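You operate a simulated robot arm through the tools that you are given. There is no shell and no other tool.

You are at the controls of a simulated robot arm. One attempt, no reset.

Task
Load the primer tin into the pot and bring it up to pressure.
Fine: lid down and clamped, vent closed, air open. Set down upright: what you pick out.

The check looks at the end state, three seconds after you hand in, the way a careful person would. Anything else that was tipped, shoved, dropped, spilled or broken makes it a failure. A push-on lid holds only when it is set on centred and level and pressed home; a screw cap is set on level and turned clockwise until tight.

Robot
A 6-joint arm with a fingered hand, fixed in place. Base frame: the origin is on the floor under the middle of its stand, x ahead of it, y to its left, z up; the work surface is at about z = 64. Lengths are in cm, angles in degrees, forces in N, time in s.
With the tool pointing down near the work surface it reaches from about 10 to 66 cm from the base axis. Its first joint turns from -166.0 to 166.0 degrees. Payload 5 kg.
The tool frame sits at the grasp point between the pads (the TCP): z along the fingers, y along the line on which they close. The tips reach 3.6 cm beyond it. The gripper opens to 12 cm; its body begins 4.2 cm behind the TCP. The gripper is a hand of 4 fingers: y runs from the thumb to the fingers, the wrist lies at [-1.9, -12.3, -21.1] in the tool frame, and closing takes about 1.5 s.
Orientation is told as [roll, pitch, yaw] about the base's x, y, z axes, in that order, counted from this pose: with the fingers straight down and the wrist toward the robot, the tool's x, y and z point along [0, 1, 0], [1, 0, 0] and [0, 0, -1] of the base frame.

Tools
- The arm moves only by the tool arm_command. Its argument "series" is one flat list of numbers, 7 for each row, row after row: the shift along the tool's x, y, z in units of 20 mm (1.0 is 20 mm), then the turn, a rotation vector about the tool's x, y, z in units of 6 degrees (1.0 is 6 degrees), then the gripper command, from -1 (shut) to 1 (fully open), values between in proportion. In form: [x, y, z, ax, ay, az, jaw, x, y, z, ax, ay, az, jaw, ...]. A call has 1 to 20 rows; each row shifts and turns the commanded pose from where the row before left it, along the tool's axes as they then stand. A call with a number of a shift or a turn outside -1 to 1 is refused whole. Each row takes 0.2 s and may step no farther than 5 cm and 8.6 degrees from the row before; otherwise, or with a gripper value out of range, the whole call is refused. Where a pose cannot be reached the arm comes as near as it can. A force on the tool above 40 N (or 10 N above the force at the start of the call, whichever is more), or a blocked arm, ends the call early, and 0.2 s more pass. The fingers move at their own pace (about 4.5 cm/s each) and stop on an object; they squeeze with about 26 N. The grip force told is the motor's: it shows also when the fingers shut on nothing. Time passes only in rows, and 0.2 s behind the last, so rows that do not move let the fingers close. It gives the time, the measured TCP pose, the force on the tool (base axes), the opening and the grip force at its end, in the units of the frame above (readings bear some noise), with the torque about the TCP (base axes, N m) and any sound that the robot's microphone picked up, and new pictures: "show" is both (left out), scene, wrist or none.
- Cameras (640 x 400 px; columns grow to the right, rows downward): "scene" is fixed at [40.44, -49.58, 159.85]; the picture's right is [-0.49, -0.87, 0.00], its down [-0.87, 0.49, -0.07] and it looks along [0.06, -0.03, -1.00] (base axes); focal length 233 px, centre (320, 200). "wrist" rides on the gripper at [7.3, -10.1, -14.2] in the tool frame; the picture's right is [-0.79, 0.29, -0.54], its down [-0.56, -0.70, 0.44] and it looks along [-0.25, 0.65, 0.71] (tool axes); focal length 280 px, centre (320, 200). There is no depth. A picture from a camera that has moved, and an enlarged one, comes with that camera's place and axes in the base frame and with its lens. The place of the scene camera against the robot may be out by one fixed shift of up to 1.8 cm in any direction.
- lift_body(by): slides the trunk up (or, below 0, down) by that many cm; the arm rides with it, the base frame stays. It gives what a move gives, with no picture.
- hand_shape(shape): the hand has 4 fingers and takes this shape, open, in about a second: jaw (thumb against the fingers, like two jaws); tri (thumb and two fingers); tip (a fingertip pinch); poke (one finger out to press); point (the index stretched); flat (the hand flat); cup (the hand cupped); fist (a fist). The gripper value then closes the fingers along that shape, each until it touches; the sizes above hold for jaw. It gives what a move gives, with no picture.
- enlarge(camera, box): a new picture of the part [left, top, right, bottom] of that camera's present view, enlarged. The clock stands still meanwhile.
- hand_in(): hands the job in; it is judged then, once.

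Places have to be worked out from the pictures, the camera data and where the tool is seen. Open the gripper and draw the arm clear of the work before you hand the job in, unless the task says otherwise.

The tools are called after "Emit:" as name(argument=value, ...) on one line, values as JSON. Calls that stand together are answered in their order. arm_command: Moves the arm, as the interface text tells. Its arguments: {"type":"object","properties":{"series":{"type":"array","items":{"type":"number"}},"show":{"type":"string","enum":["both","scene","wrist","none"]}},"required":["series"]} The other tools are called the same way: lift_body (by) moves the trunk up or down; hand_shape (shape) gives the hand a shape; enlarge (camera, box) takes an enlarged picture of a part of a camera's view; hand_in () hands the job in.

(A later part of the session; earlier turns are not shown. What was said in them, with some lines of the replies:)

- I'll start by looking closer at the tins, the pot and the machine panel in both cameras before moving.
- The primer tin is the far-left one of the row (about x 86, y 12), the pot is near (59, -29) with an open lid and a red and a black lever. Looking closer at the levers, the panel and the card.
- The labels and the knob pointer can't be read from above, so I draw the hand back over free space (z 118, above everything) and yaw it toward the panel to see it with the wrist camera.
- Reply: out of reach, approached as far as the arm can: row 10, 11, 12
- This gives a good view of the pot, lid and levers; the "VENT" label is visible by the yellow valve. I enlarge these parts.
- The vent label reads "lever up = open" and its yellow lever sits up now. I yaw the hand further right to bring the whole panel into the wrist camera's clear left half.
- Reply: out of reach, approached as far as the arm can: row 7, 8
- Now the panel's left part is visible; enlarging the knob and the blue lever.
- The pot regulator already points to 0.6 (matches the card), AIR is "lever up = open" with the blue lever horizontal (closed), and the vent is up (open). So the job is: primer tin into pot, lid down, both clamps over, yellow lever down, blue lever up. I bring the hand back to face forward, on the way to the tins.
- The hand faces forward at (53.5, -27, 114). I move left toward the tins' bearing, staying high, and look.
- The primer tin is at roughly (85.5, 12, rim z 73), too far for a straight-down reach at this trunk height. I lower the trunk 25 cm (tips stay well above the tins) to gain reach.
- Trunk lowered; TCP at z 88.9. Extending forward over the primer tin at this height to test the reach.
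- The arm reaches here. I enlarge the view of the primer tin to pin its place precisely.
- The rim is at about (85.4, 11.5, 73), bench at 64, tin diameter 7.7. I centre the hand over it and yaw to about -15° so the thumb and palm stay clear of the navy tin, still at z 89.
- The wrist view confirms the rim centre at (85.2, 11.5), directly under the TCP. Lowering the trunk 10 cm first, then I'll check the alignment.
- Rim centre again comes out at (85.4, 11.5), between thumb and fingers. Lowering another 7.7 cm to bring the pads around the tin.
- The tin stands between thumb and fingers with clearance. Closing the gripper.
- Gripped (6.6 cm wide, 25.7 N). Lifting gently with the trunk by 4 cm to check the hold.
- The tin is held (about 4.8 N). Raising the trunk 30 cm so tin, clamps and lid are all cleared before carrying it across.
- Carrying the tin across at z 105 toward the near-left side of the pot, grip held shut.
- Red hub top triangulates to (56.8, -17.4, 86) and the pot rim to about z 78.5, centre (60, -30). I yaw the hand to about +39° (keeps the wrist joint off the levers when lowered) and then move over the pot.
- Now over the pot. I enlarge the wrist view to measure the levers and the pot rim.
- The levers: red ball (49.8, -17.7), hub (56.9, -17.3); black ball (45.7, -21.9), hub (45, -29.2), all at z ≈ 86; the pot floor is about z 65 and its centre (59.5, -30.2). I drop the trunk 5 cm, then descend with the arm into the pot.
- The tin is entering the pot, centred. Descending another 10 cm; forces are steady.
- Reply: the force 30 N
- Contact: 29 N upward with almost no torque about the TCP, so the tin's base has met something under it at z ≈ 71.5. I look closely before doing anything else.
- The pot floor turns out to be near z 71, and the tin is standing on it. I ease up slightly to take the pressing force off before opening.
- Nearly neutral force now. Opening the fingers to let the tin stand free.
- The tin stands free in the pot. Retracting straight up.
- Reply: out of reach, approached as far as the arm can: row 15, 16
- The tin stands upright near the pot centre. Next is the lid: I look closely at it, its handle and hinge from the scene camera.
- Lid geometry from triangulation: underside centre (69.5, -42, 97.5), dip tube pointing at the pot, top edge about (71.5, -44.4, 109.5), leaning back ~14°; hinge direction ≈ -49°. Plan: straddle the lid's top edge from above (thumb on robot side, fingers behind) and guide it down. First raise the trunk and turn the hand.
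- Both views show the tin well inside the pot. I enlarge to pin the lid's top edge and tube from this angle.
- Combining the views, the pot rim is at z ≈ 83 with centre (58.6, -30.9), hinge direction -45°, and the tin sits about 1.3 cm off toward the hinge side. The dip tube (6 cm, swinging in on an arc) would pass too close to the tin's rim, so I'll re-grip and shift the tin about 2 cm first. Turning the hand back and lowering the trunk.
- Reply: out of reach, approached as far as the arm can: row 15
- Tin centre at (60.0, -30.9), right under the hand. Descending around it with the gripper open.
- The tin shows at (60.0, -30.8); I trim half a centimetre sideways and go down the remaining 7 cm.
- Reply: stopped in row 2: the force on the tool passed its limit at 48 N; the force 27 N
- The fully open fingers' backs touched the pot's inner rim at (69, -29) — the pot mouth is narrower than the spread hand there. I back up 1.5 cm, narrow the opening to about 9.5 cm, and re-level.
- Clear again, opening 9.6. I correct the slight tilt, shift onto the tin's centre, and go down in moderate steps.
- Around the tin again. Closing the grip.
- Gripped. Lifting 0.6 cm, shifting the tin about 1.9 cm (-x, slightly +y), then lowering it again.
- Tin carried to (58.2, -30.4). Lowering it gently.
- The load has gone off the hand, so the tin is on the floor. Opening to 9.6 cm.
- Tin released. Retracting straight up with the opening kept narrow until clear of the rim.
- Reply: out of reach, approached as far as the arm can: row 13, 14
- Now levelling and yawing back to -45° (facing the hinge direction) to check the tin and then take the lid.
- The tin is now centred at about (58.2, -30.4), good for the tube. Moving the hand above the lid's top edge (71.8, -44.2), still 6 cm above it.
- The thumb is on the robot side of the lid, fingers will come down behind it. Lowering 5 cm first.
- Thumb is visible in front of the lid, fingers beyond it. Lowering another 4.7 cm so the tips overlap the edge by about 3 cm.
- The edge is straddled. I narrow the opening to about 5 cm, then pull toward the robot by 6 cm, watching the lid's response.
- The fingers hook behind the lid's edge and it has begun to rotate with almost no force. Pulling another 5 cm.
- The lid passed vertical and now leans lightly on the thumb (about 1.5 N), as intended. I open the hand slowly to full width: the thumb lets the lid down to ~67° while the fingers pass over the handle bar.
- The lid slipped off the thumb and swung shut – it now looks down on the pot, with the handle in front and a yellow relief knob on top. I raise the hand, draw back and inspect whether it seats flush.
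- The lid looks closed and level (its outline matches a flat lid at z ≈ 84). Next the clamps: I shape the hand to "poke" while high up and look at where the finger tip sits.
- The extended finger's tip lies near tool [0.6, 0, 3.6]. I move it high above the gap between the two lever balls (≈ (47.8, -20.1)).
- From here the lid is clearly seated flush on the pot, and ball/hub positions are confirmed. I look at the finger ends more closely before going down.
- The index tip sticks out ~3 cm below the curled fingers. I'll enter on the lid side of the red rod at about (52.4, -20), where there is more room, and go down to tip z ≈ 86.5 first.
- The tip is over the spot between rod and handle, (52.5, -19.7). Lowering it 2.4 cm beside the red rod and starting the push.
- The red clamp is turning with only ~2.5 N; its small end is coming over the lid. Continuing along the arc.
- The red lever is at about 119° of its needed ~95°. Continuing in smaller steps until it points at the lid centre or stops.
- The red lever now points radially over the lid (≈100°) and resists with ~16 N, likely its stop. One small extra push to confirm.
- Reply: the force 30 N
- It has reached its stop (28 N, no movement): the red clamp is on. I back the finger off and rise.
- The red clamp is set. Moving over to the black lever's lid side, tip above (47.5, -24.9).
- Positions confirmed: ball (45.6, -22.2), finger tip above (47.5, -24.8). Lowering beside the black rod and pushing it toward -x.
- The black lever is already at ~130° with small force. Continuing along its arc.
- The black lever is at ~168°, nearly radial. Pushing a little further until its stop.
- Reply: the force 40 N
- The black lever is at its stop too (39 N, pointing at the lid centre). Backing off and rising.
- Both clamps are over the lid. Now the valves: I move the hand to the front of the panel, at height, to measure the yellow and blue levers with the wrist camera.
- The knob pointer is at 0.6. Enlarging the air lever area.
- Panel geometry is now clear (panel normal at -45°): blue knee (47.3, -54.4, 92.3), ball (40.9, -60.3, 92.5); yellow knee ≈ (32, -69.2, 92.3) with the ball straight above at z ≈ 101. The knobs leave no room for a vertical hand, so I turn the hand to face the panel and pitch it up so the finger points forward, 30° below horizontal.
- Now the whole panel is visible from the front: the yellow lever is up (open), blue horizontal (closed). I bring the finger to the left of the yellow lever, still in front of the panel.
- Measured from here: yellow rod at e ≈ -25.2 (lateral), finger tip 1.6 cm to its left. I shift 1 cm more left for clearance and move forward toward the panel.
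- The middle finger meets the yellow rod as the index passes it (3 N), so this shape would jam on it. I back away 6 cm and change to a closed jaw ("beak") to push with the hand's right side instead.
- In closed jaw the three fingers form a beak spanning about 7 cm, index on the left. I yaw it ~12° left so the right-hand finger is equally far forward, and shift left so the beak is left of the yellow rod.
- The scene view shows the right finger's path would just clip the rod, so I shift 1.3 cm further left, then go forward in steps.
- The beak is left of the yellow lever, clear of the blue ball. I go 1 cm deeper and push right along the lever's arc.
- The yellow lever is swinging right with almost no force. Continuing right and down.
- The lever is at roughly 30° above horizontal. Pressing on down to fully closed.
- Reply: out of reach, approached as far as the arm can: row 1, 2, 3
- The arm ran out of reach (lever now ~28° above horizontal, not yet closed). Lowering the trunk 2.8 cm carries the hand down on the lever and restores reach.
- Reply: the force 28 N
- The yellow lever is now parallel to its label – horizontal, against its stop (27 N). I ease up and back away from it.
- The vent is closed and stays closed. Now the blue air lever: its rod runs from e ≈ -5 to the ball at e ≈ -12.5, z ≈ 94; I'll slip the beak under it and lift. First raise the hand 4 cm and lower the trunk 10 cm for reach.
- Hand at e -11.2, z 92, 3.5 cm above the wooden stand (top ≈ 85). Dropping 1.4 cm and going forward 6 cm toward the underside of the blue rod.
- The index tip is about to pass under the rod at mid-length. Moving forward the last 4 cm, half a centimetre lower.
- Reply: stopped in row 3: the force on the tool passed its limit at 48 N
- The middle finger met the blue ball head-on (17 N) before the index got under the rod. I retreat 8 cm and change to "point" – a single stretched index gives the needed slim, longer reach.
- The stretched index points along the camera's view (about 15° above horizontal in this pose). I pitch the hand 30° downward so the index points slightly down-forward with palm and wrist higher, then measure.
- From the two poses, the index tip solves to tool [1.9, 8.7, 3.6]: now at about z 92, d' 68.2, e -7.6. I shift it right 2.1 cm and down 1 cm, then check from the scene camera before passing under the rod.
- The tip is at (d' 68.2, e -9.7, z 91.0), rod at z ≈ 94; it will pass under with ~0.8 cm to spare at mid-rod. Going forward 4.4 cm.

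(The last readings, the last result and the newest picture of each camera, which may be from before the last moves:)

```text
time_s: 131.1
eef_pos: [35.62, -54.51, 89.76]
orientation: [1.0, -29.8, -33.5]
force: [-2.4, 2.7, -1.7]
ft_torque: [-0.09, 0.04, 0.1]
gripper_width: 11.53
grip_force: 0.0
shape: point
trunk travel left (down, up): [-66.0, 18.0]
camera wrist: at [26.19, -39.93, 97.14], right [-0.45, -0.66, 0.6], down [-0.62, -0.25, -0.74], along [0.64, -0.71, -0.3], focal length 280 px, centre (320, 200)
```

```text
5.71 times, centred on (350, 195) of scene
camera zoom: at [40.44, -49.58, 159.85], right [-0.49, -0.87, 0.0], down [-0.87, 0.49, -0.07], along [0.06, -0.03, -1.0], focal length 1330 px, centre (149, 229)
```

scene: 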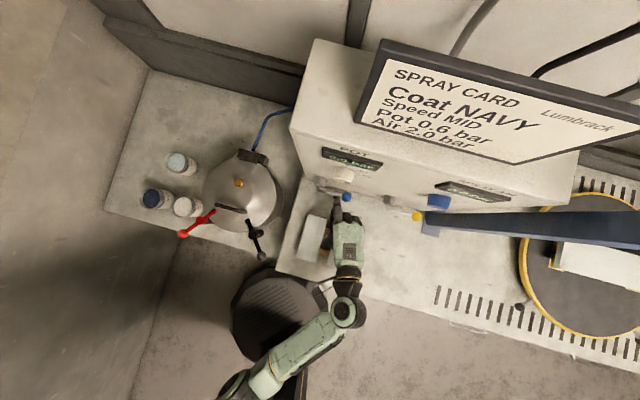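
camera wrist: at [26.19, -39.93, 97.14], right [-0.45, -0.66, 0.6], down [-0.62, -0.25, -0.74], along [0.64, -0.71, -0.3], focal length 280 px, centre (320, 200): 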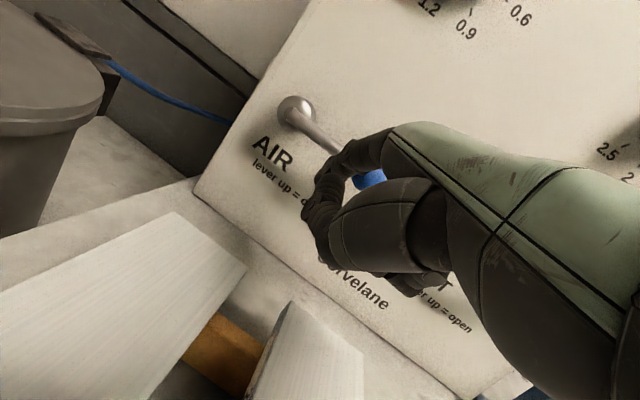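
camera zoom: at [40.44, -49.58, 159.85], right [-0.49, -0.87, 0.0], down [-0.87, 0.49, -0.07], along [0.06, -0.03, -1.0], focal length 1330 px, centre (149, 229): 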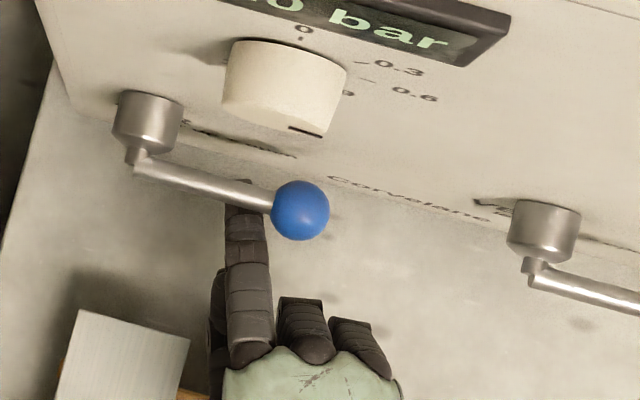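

The index is beneath the rod. Lifting straight up, then curving left with the lever's arc.

Emit:
arm_command(series=[-0.037, 0.32, -0.567, 0, 0, 0, 1, -0.037, 0.32, -0.567, 0, 0, 0, 1, 0.135, 0.26, -0.4, 0, 0, 0, 1, 0.135, 0.26, -0.4, 0, 0, 0, 1], show="both")

Emit:
enlarge(camera="wrist", box=[200, 80, 440, 290])

Emit:
enlarge(camera="scene", box=[305, 150, 395, 230])

```text
time_s: 132.1
eef_pos: [36.07, -54.27, 94.25]
orientation: [1.1, -29.8, -33.6]
force: [-0.9, 4.7, -4.0]
ft_torque: [-0.12, 0.25, 0.25]
gripper_width: 11.53
grip_force: 0.1
shape: point
trunk travel left (down, up): [-66.0, 18.0]
camera wrist: at [26.52, -39.66, 101.64], right [-0.45, -0.66, 0.6], down [-0.62, -0.25, -0.74], along [0.64, -0.71, -0.3], focal length 280 px, centre (320, 200)
```

scene: 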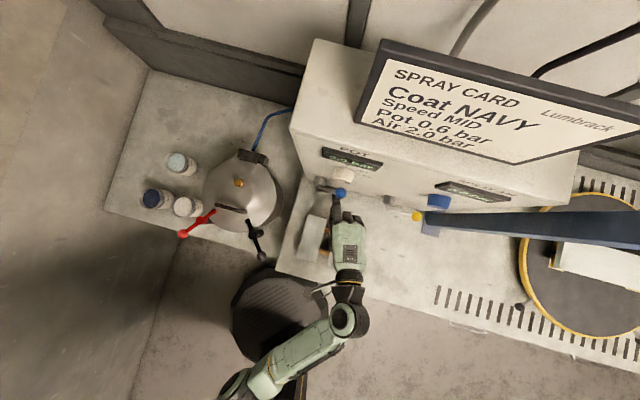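
wrist: 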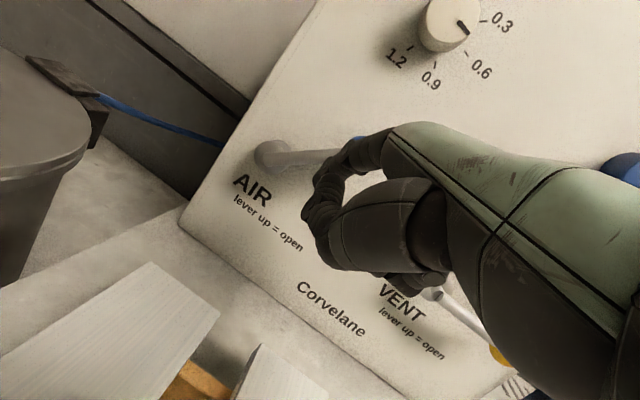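

```text
1.90 times, centred on (320, 185) of wrist
camera zoom: at [26.52, -39.66, 101.64], right [-0.45, -0.66, 0.6], down [-0.62, -0.25, -0.74], along [0.64, -0.71, -0.3], focal length 534 px, centre (320, 229)
```

zoom: 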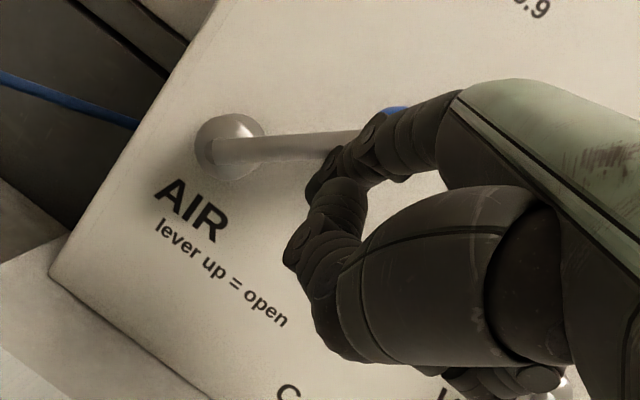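

```text
5.00 times, centred on (350, 190) of scene
camera zoom: at [40.44, -49.58, 159.85], right [-0.49, -0.87, 0.0], down [-0.87, 0.49, -0.07], along [0.06, -0.03, -1.0], focal length 1164 px, centre (170, 250)
```

zoom: 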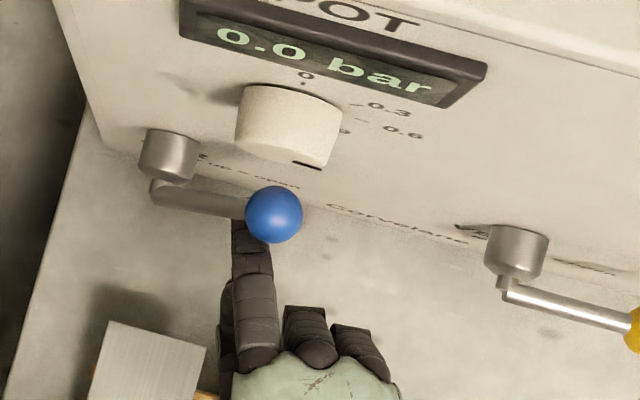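

The air lever is rising (~35–40° so far, ~6 N). Continuing up and to the left.

Emit:
arm_command(series=[0.28, 0.25, -0.32, 0, 0, 0, 1, 0.28, 0.25, -0.32, 0, 0, 0, 1, 0.405, 0.21, -0.21, 0, 0, 0, 1, 0.405, 0.21, -0.21, 0, 0, 0, 1], show="both")

Emit:
enlarge(camera="wrist", box=[200, 80, 440, 290])

Emit:
enlarge(camera="scene", box=[305, 150, 395, 230])

```text
time_s: 133.1
eef_pos: [37.81, -52.4, 97.26]
orientation: [0.9, -30.2, -33.6]
force: [-2.1, 0.9, -0.9]
ft_torque: [0.02, 0.0, -0.01]
gripper_width: 11.52
grip_force: 0.0
shape: point
trunk travel left (down, up): [-66.0, 18.0]
camera wrist: at [28.41, -37.79, 104.65], right [-0.46, -0.66, 0.6], down [-0.62, -0.25, -0.74], along [0.64, -0.71, -0.29], focal length 280 px, centre (320, 200)
```

scene: 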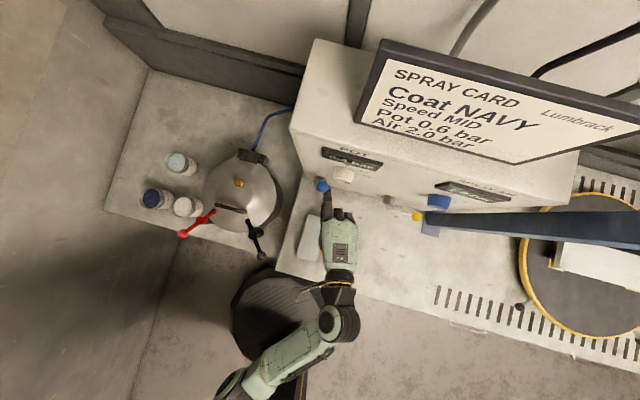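
wrist: 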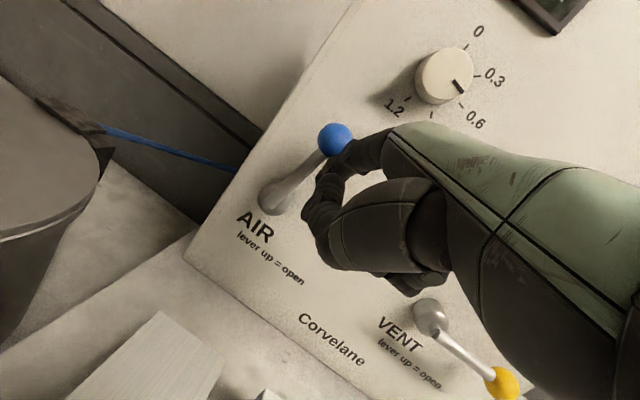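

```text
1.90 times, centred on (320, 185) of wrist
camera zoom: at [28.41, -37.79, 104.65], right [-0.46, -0.66, 0.6], down [-0.62, -0.25, -0.74], along [0.64, -0.71, -0.29], focal length 534 px, centre (320, 229)
```

zoom: 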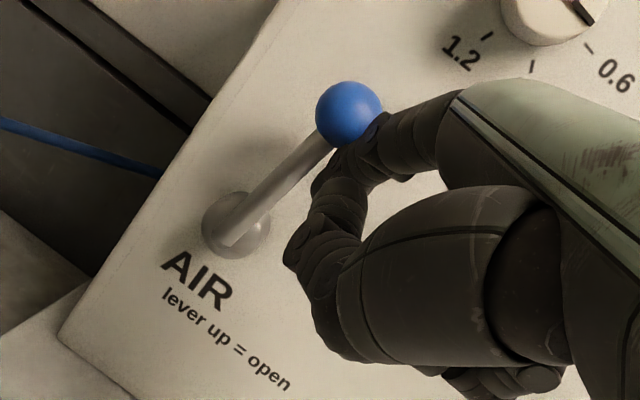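

```text
5.00 times, centred on (350, 190) of scene
camera zoom: at [40.44, -49.58, 159.85], right [-0.49, -0.87, 0.0], down [-0.87, 0.49, -0.07], along [0.06, -0.03, -1.0], focal length 1164 px, centre (170, 250)
```

zoom: 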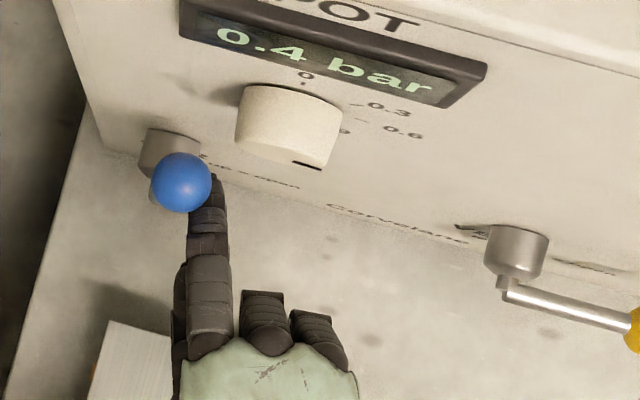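

The pot gauge is climbing (0.4 bar) and the lever is nearly upright, still leaning ~8° right. Pushing it the last bit left to its stop.

Emit:
arm_command(series=[0.3, 0.09, -0.035, 0, 0, 0, 1, 0.3, 0.09, -0.035, 0, 0, 0, 1, 0.2, 0.02, 0, 0, 0, 0, 1], show="both")

Emit:
enlarge(camera="wrist", box=[200, 80, 440, 290])

Emit:
enlarge(camera="scene", box=[305, 150, 395, 230])

```text
time_s: 133.9
eef_pos: [38.87, -51.33, 97.51]
orientation: [1.1, -29.9, -33.8]
force: [-4.7, -3.0, -2.5]
ft_torque: [0.14, -0.09, -0.35]
gripper_width: 11.52
grip_force: 0.1
shape: point
trunk travel left (down, up): [-66.0, 18.0]
camera wrist: at [29.41, -36.64, 104.86], right [-0.46, -0.66, 0.6], down [-0.62, -0.25, -0.74], along [0.64, -0.71, -0.3], focal length 280 px, centre (320, 200)
```

scene: 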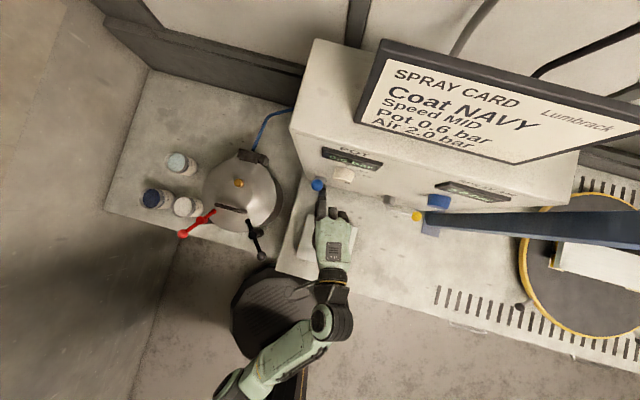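
wrist: 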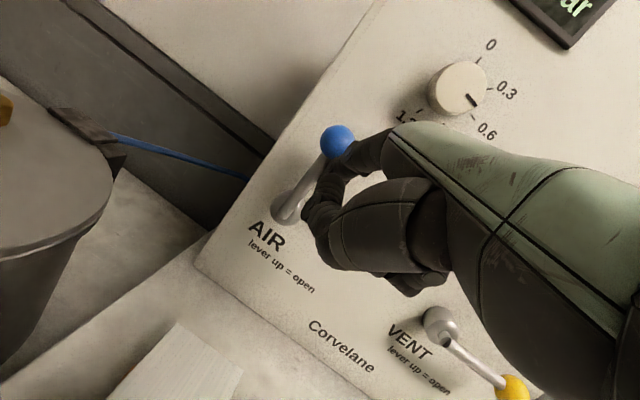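

```text
1.90 times, centred on (320, 185) of wrist
camera zoom: at [29.41, -36.64, 104.86], right [-0.46, -0.66, 0.6], down [-0.62, -0.25, -0.74], along [0.64, -0.71, -0.3], focal length 534 px, centre (320, 229)
```

zoom: 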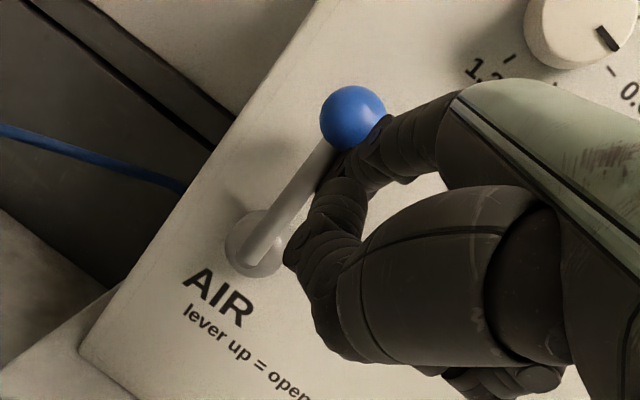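

```text
5.00 times, centred on (350, 190) of scene
camera zoom: at [40.44, -49.58, 159.85], right [-0.49, -0.87, 0.0], down [-0.87, 0.49, -0.07], along [0.06, -0.03, -1.0], focal length 1164 px, centre (170, 250)
```

zoom: 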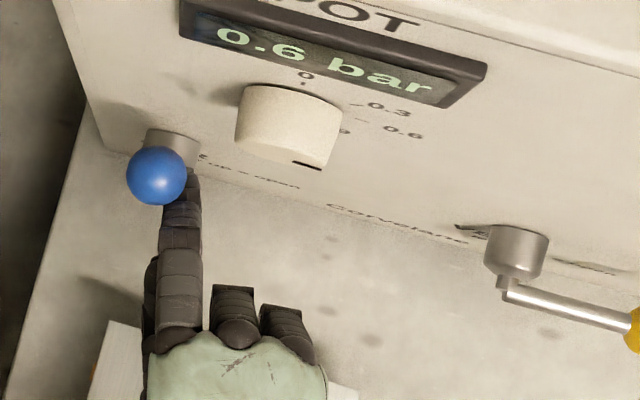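

The gauge reads 0.6 bar and the lever is upright. One tiny extra push to make sure it is at its stop.

Emit:
arm_command(series=[0.2, 0, 0, 0, 0, 0, 1, 0, 0, 0, 0, 0, 0, 1], show="scene")

Emit:
enlarge(camera="scene", box=[305, 150, 395, 230])

```text
time_s: 134.5
eef_pos: [39.13, -51.0, 97.45]
orientation: [1.1, -29.8, -33.7]
force: [-8.9, -5.3, -2.8]
ft_torque: [0.21, -0.21, -0.58]
gripper_width: 11.52
grip_force: 0.0
shape: point
trunk travel left (down, up): [-66.0, 18.0]
```

scene: 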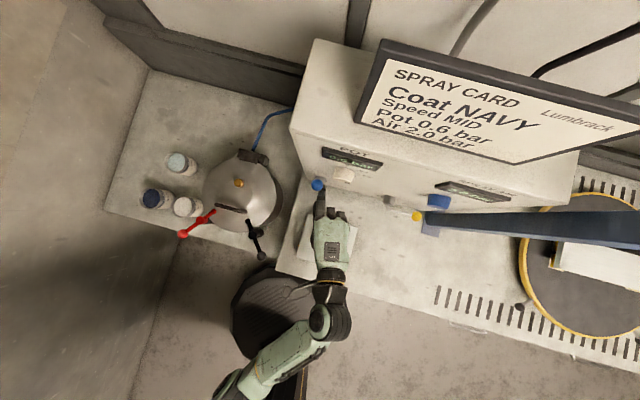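

```text
5.00 times, centred on (350, 190) of scene
camera zoom: at [40.44, -49.58, 159.85], right [-0.49, -0.87, 0.0], down [-0.87, 0.49, -0.07], along [0.06, -0.03, -1.0], focal length 1164 px, centre (170, 250)
```

zoom: 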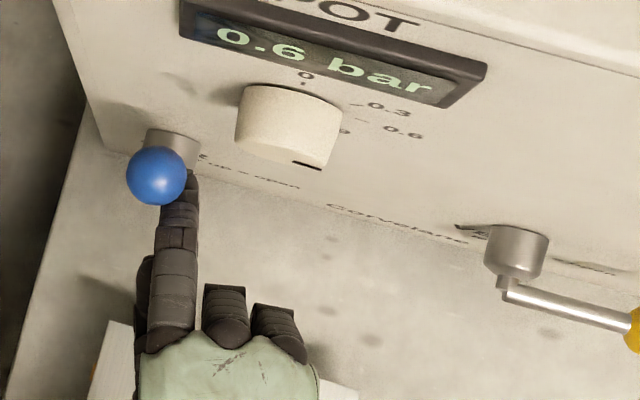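

The lever is against its stop (force rises, no motion) with the pot at 0.6 bar. I slip the finger off to the right and back away from the panel.

Emit:
arm_command(series=[-0.5, -0.1, -0.05, 0, 0, 0, 1, -0.4, -0.05, -0.03, 0, 0, 0, 1, 0.196, -0.85, -0.49, 0, 0, 0, 1, 0.196, -0.85, -0.49, 0, 0, 0, 1, 0.196, -0.85, -0.49, 0, 0, 0, 1, 0.196, -0.85, -0.49, 0, 0, 0, 1, 0.196, -0.85, -0.49, 0, 0, 0, 1], show="both")

Emit:
enlarge(camera="scene", box=[290, 130, 470, 250])

Emit:
enlarge(camera="wrist", box=[0, 60, 440, 400])

```text
time_s: 136.1
eef_pos: [30.77, -45.05, 97.54]
orientation: [1.1, -30.0, -33.6]
force: [0.1, -0.2, -0.6]
ft_torque: [-0.03, -0.01, 0.01]
gripper_width: 11.54
grip_force: 0.1
shape: point
trunk travel left (down, up): [-66.0, 18.0]
camera wrist: at [21.26, -30.48, 104.89], right [-0.45, -0.66, 0.6], down [-0.62, -0.25, -0.74], along [0.64, -0.71, -0.3], focal length 280 px, centre (320, 200)
```

scene: 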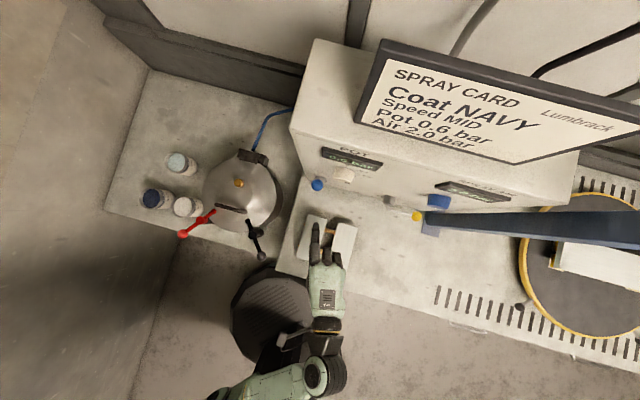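
wrist: 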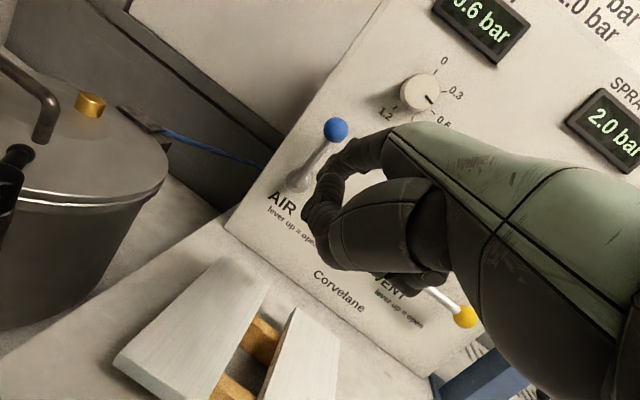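

```text
3.33 times, centred on (380, 190) of scene
camera zoom: at [40.44, -49.58, 159.85], right [-0.49, -0.87, 0.0], down [-0.87, 0.49, -0.07], along [0.06, -0.03, -1.0], focal length 776 px, centre (120, 233)
```

zoom: 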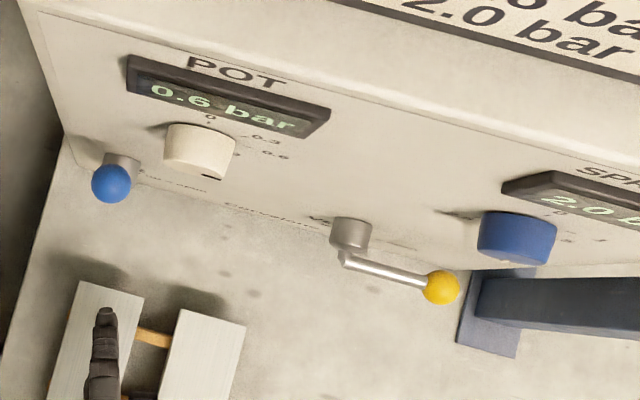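

```text
1.18 times, centred on (220, 230) of wrist
camera zoom: at [21.26, -30.48, 104.89], right [-0.45, -0.66, 0.6], down [-0.62, -0.25, -0.74], along [0.64, -0.71, -0.3], focal length 330 px, centre (438, 165)
```

zoom: 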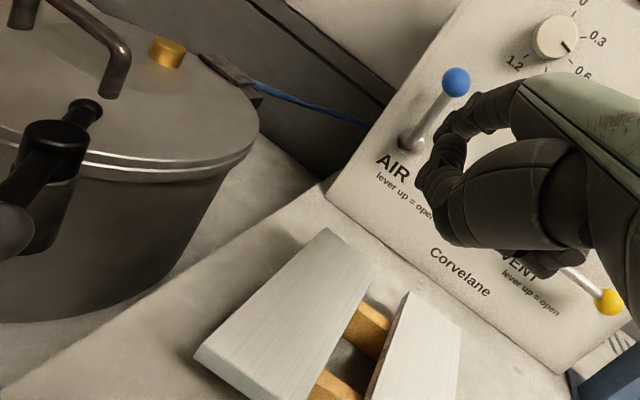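

Pot 0.6 bar, spray air 2.0 bar, air lever up, vent down, lid flush and clamped. Now I draw clear: up and back, then open the hand.

Emit:
arm_command(series=[0, 0.5, -0.866, 0, 0, 0, 1, 0, 0.5, -0.866, 0, 0, 0, 1, 0, 0.5, -0.866, 0, 0, 0, 1, 0, 0.5, -0.866, 0, 0, 0, 1, 0, 0.5, -0.866, 0, 0, 0, 1], show="none")

Emit:
lift_body(by=12)

Emit:
hand_shape(shape="jaw")

Emit:
arm_command(series=[0, 0, 0, 0, 0, 0, 1, 0, 0, 0, 0, 0, 0, 1, 0, 0, 0, 0, 0, 0, 1], show="both")

Emit:
enlarge(camera="scene", box=[100, 90, 320, 270])

Emit:
enlarge(camera="scene", box=[290, 130, 520, 260])

```text
time_s: 137.3
eef_pos: [30.62, -45.28, 107.52]
orientation: [1.1, -29.9, -33.6]
force: [0.5, -0.4, -0.4]
ft_torque: [-0.01, -0.03, 0.01]
gripper_width: 11.54
grip_force: 0.2
shape: point
trunk travel left (down, up): [-66.0, 18.0]
```

```text
time_s: 138.8
eef_pos: [30.63, -45.32, 119.57]
orientation: [1.0, -30.0, -33.6]
force: [0.2, -1.1, 0.4]
ft_torque: [-0.04, 0.0, 0.02]
gripper_width: 11.53
grip_force: 0.0
shape: point
trunk travel left (down, up): [-78.0, 6.0]
```

```text
time_s: 139.7
eef_pos: [30.63, -45.29, 119.41]
orientation: [1.1, -29.9, -33.6]
force: [-0.4, -0.1, 0.0]
ft_torque: [0.03, 0.02, 0.02]
gripper_width: 11.98
grip_force: 0.1
shape: jaw
trunk travel left (down, up): [-78.0, 6.0]
```

```text
time_s: 140.5
eef_pos: [30.64, -45.18, 119.46]
orientation: [1.1, -29.9, -33.5]
force: [-0.5, 0.8, -0.1]
ft_torque: [-0.01, -0.01, -0.02]
gripper_width: 11.98
grip_force: 0.0
shape: jaw
trunk travel left (down, up): [-78.0, 6.0]
camera wrist: at [21.21, -30.7, 126.87], right [-0.45, -0.66, 0.6], down [-0.62, -0.25, -0.74], along [0.64, -0.71, -0.3], focal length 280 px, centre (320, 200)
```

scene: 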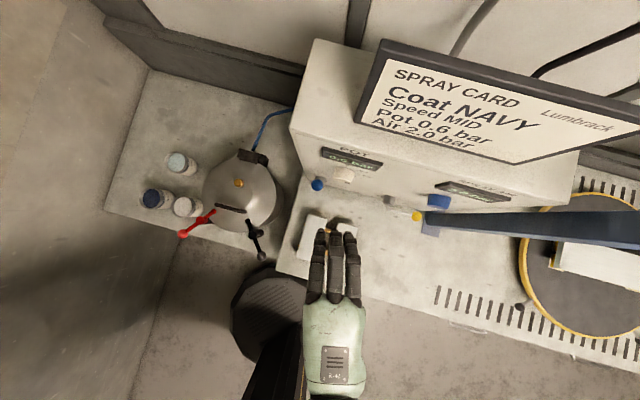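
wrist: 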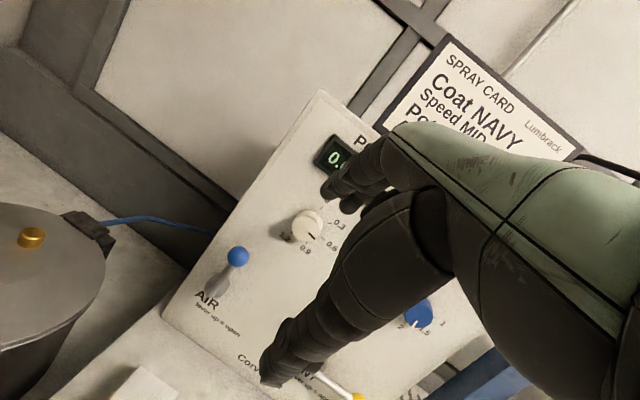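

```text
2.22 times, centred on (210, 180) of scene
camera zoom: at [40.44, -49.58, 159.85], right [-0.49, -0.87, 0.0], down [-0.87, 0.49, -0.07], along [0.06, -0.03, -1.0], focal length 517 px, centre (564, 244)
```

zoom: 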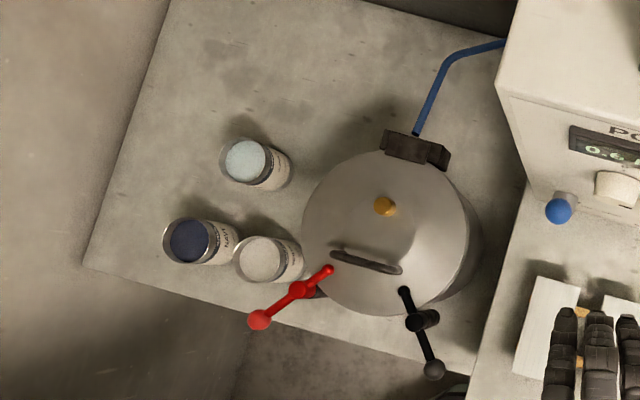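

```text
2.78 times, centred on (405, 195) of scene
camera zoom: at [40.44, -49.58, 159.85], right [-0.49, -0.87, 0.0], down [-0.87, 0.49, -0.07], along [0.06, -0.03, -1.0], focal length 648 px, centre (84, 214)
```

zoom: 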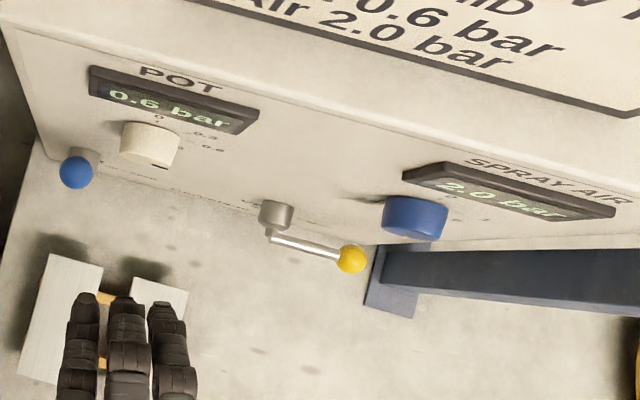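

Everything is in order: pot holding 0.6 bar, vent down, air up, clamps on, other tins untouched. I pull the open hand back a bit further from the work and take a last look.

Emit:
arm_command(series=[0.196, -0.85, -0.49, 0, 0, 0, 1, 0.196, -0.85, -0.49, 0, 0, 0, 1, 0.196, -0.85, -0.49, 0, 0, 0, 1, 0.196, -0.85, -0.49, 0, 0, 0, 1], show="both")

Emit:
enlarge(camera="wrist", box=[0, 100, 340, 400])

Emit:
enlarge(camera="scene", box=[160, 130, 300, 270])

```text
time_s: 141.5
eef_pos: [24.68, -39.57, 119.41]
orientation: [0.9, -30.0, -33.5]
force: [-0.3, -1.1, 0.2]
ft_torque: [-0.01, -0.01, -0.01]
gripper_width: 11.98
grip_force: 0.1
shape: jaw
trunk travel left (down, up): [-78.0, 6.0]
camera wrist: at [15.34, -24.99, 126.9], right [-0.45, -0.66, 0.6], down [-0.62, -0.25, -0.74], along [0.64, -0.71, -0.3], focal length 280 px, centre (320, 200)
```

scene: 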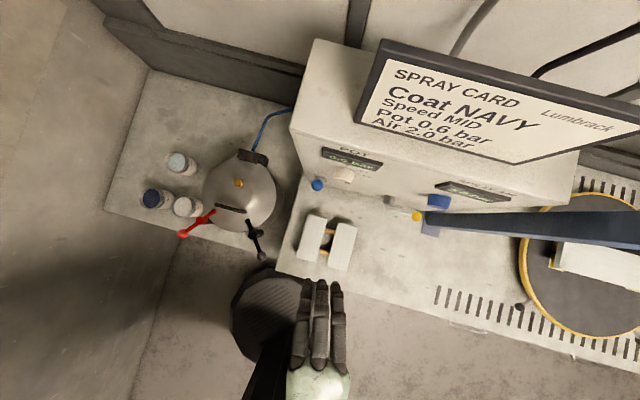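
wrist: 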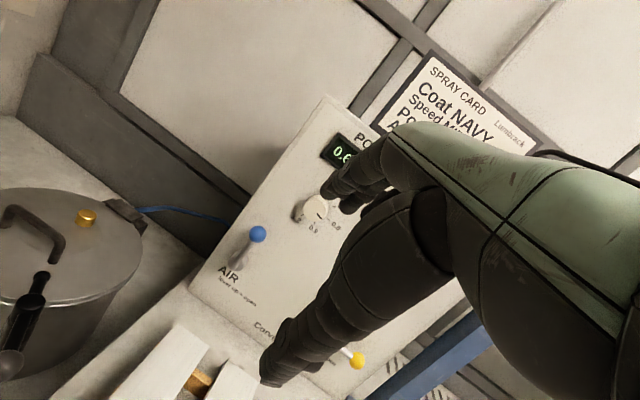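

```text
1.33 times, centred on (170, 250) of wrist
camera zoom: at [15.34, -24.99, 126.9], right [-0.45, -0.66, 0.6], down [-0.62, -0.25, -0.74], along [0.64, -0.71, -0.3], focal length 374 px, centre (520, 133)
```

zoom: 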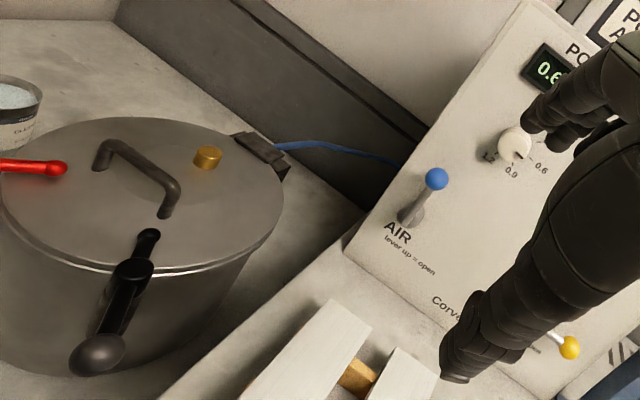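

```text
2.86 times, centred on (230, 200) of scene
camera zoom: at [40.44, -49.58, 159.85], right [-0.49, -0.87, 0.0], down [-0.87, 0.49, -0.07], along [0.06, -0.03, -1.0], focal length 665 px, centre (577, 200)
```

zoom: 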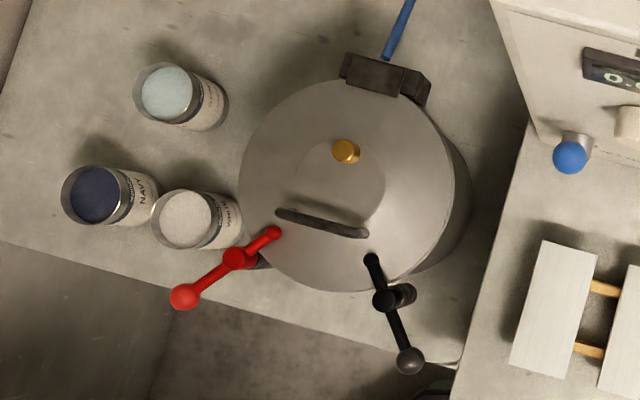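

The lid is flush and clamped on both sides, the vent is closed, the air is open and the pot reads 0.6 bar. The arm is clear of the work with the hand open, so I hand in.

Emit:
hand_in()

```text
The job is handed in.
```

The primer tin is in the pot and the pot is up to pressure, with the gauge reading 0.6 bar at hand-in. I handed the job in, but the result hasn't come back to me.

- **Tin:** it was standing upright near the middle of the pot when I last saw it. I couldn't see inside after the lid closed. The lid seats fully, so the tube under the lid isn't resting on the tin's rim.
- **Lid and clamps:** the lid sits flush, and the red and black clamps are both turned over it to their stops.
- **Valves:** the vent lever is down (closed) and the air lever is up (open). I left the pot regulator alone, as it was already set to 0.6.
- **Spray card:** it says "Coat NAVY", but I loaded primer as you asked. The spray air gauge now reads 2.0 bar, matching the card.

**Rough moments:**
- The lid slipped off my thumb while I was lowering it and swung shut by itself.
- I briefly bumped the pot rim while re-centring the tin, at about 48 N.
- I pressed against the air lever's ball once, also peaking at about 48 N.

I saw no damage from any of these. The other three tins are still standing, and I saw no sign they had moved.
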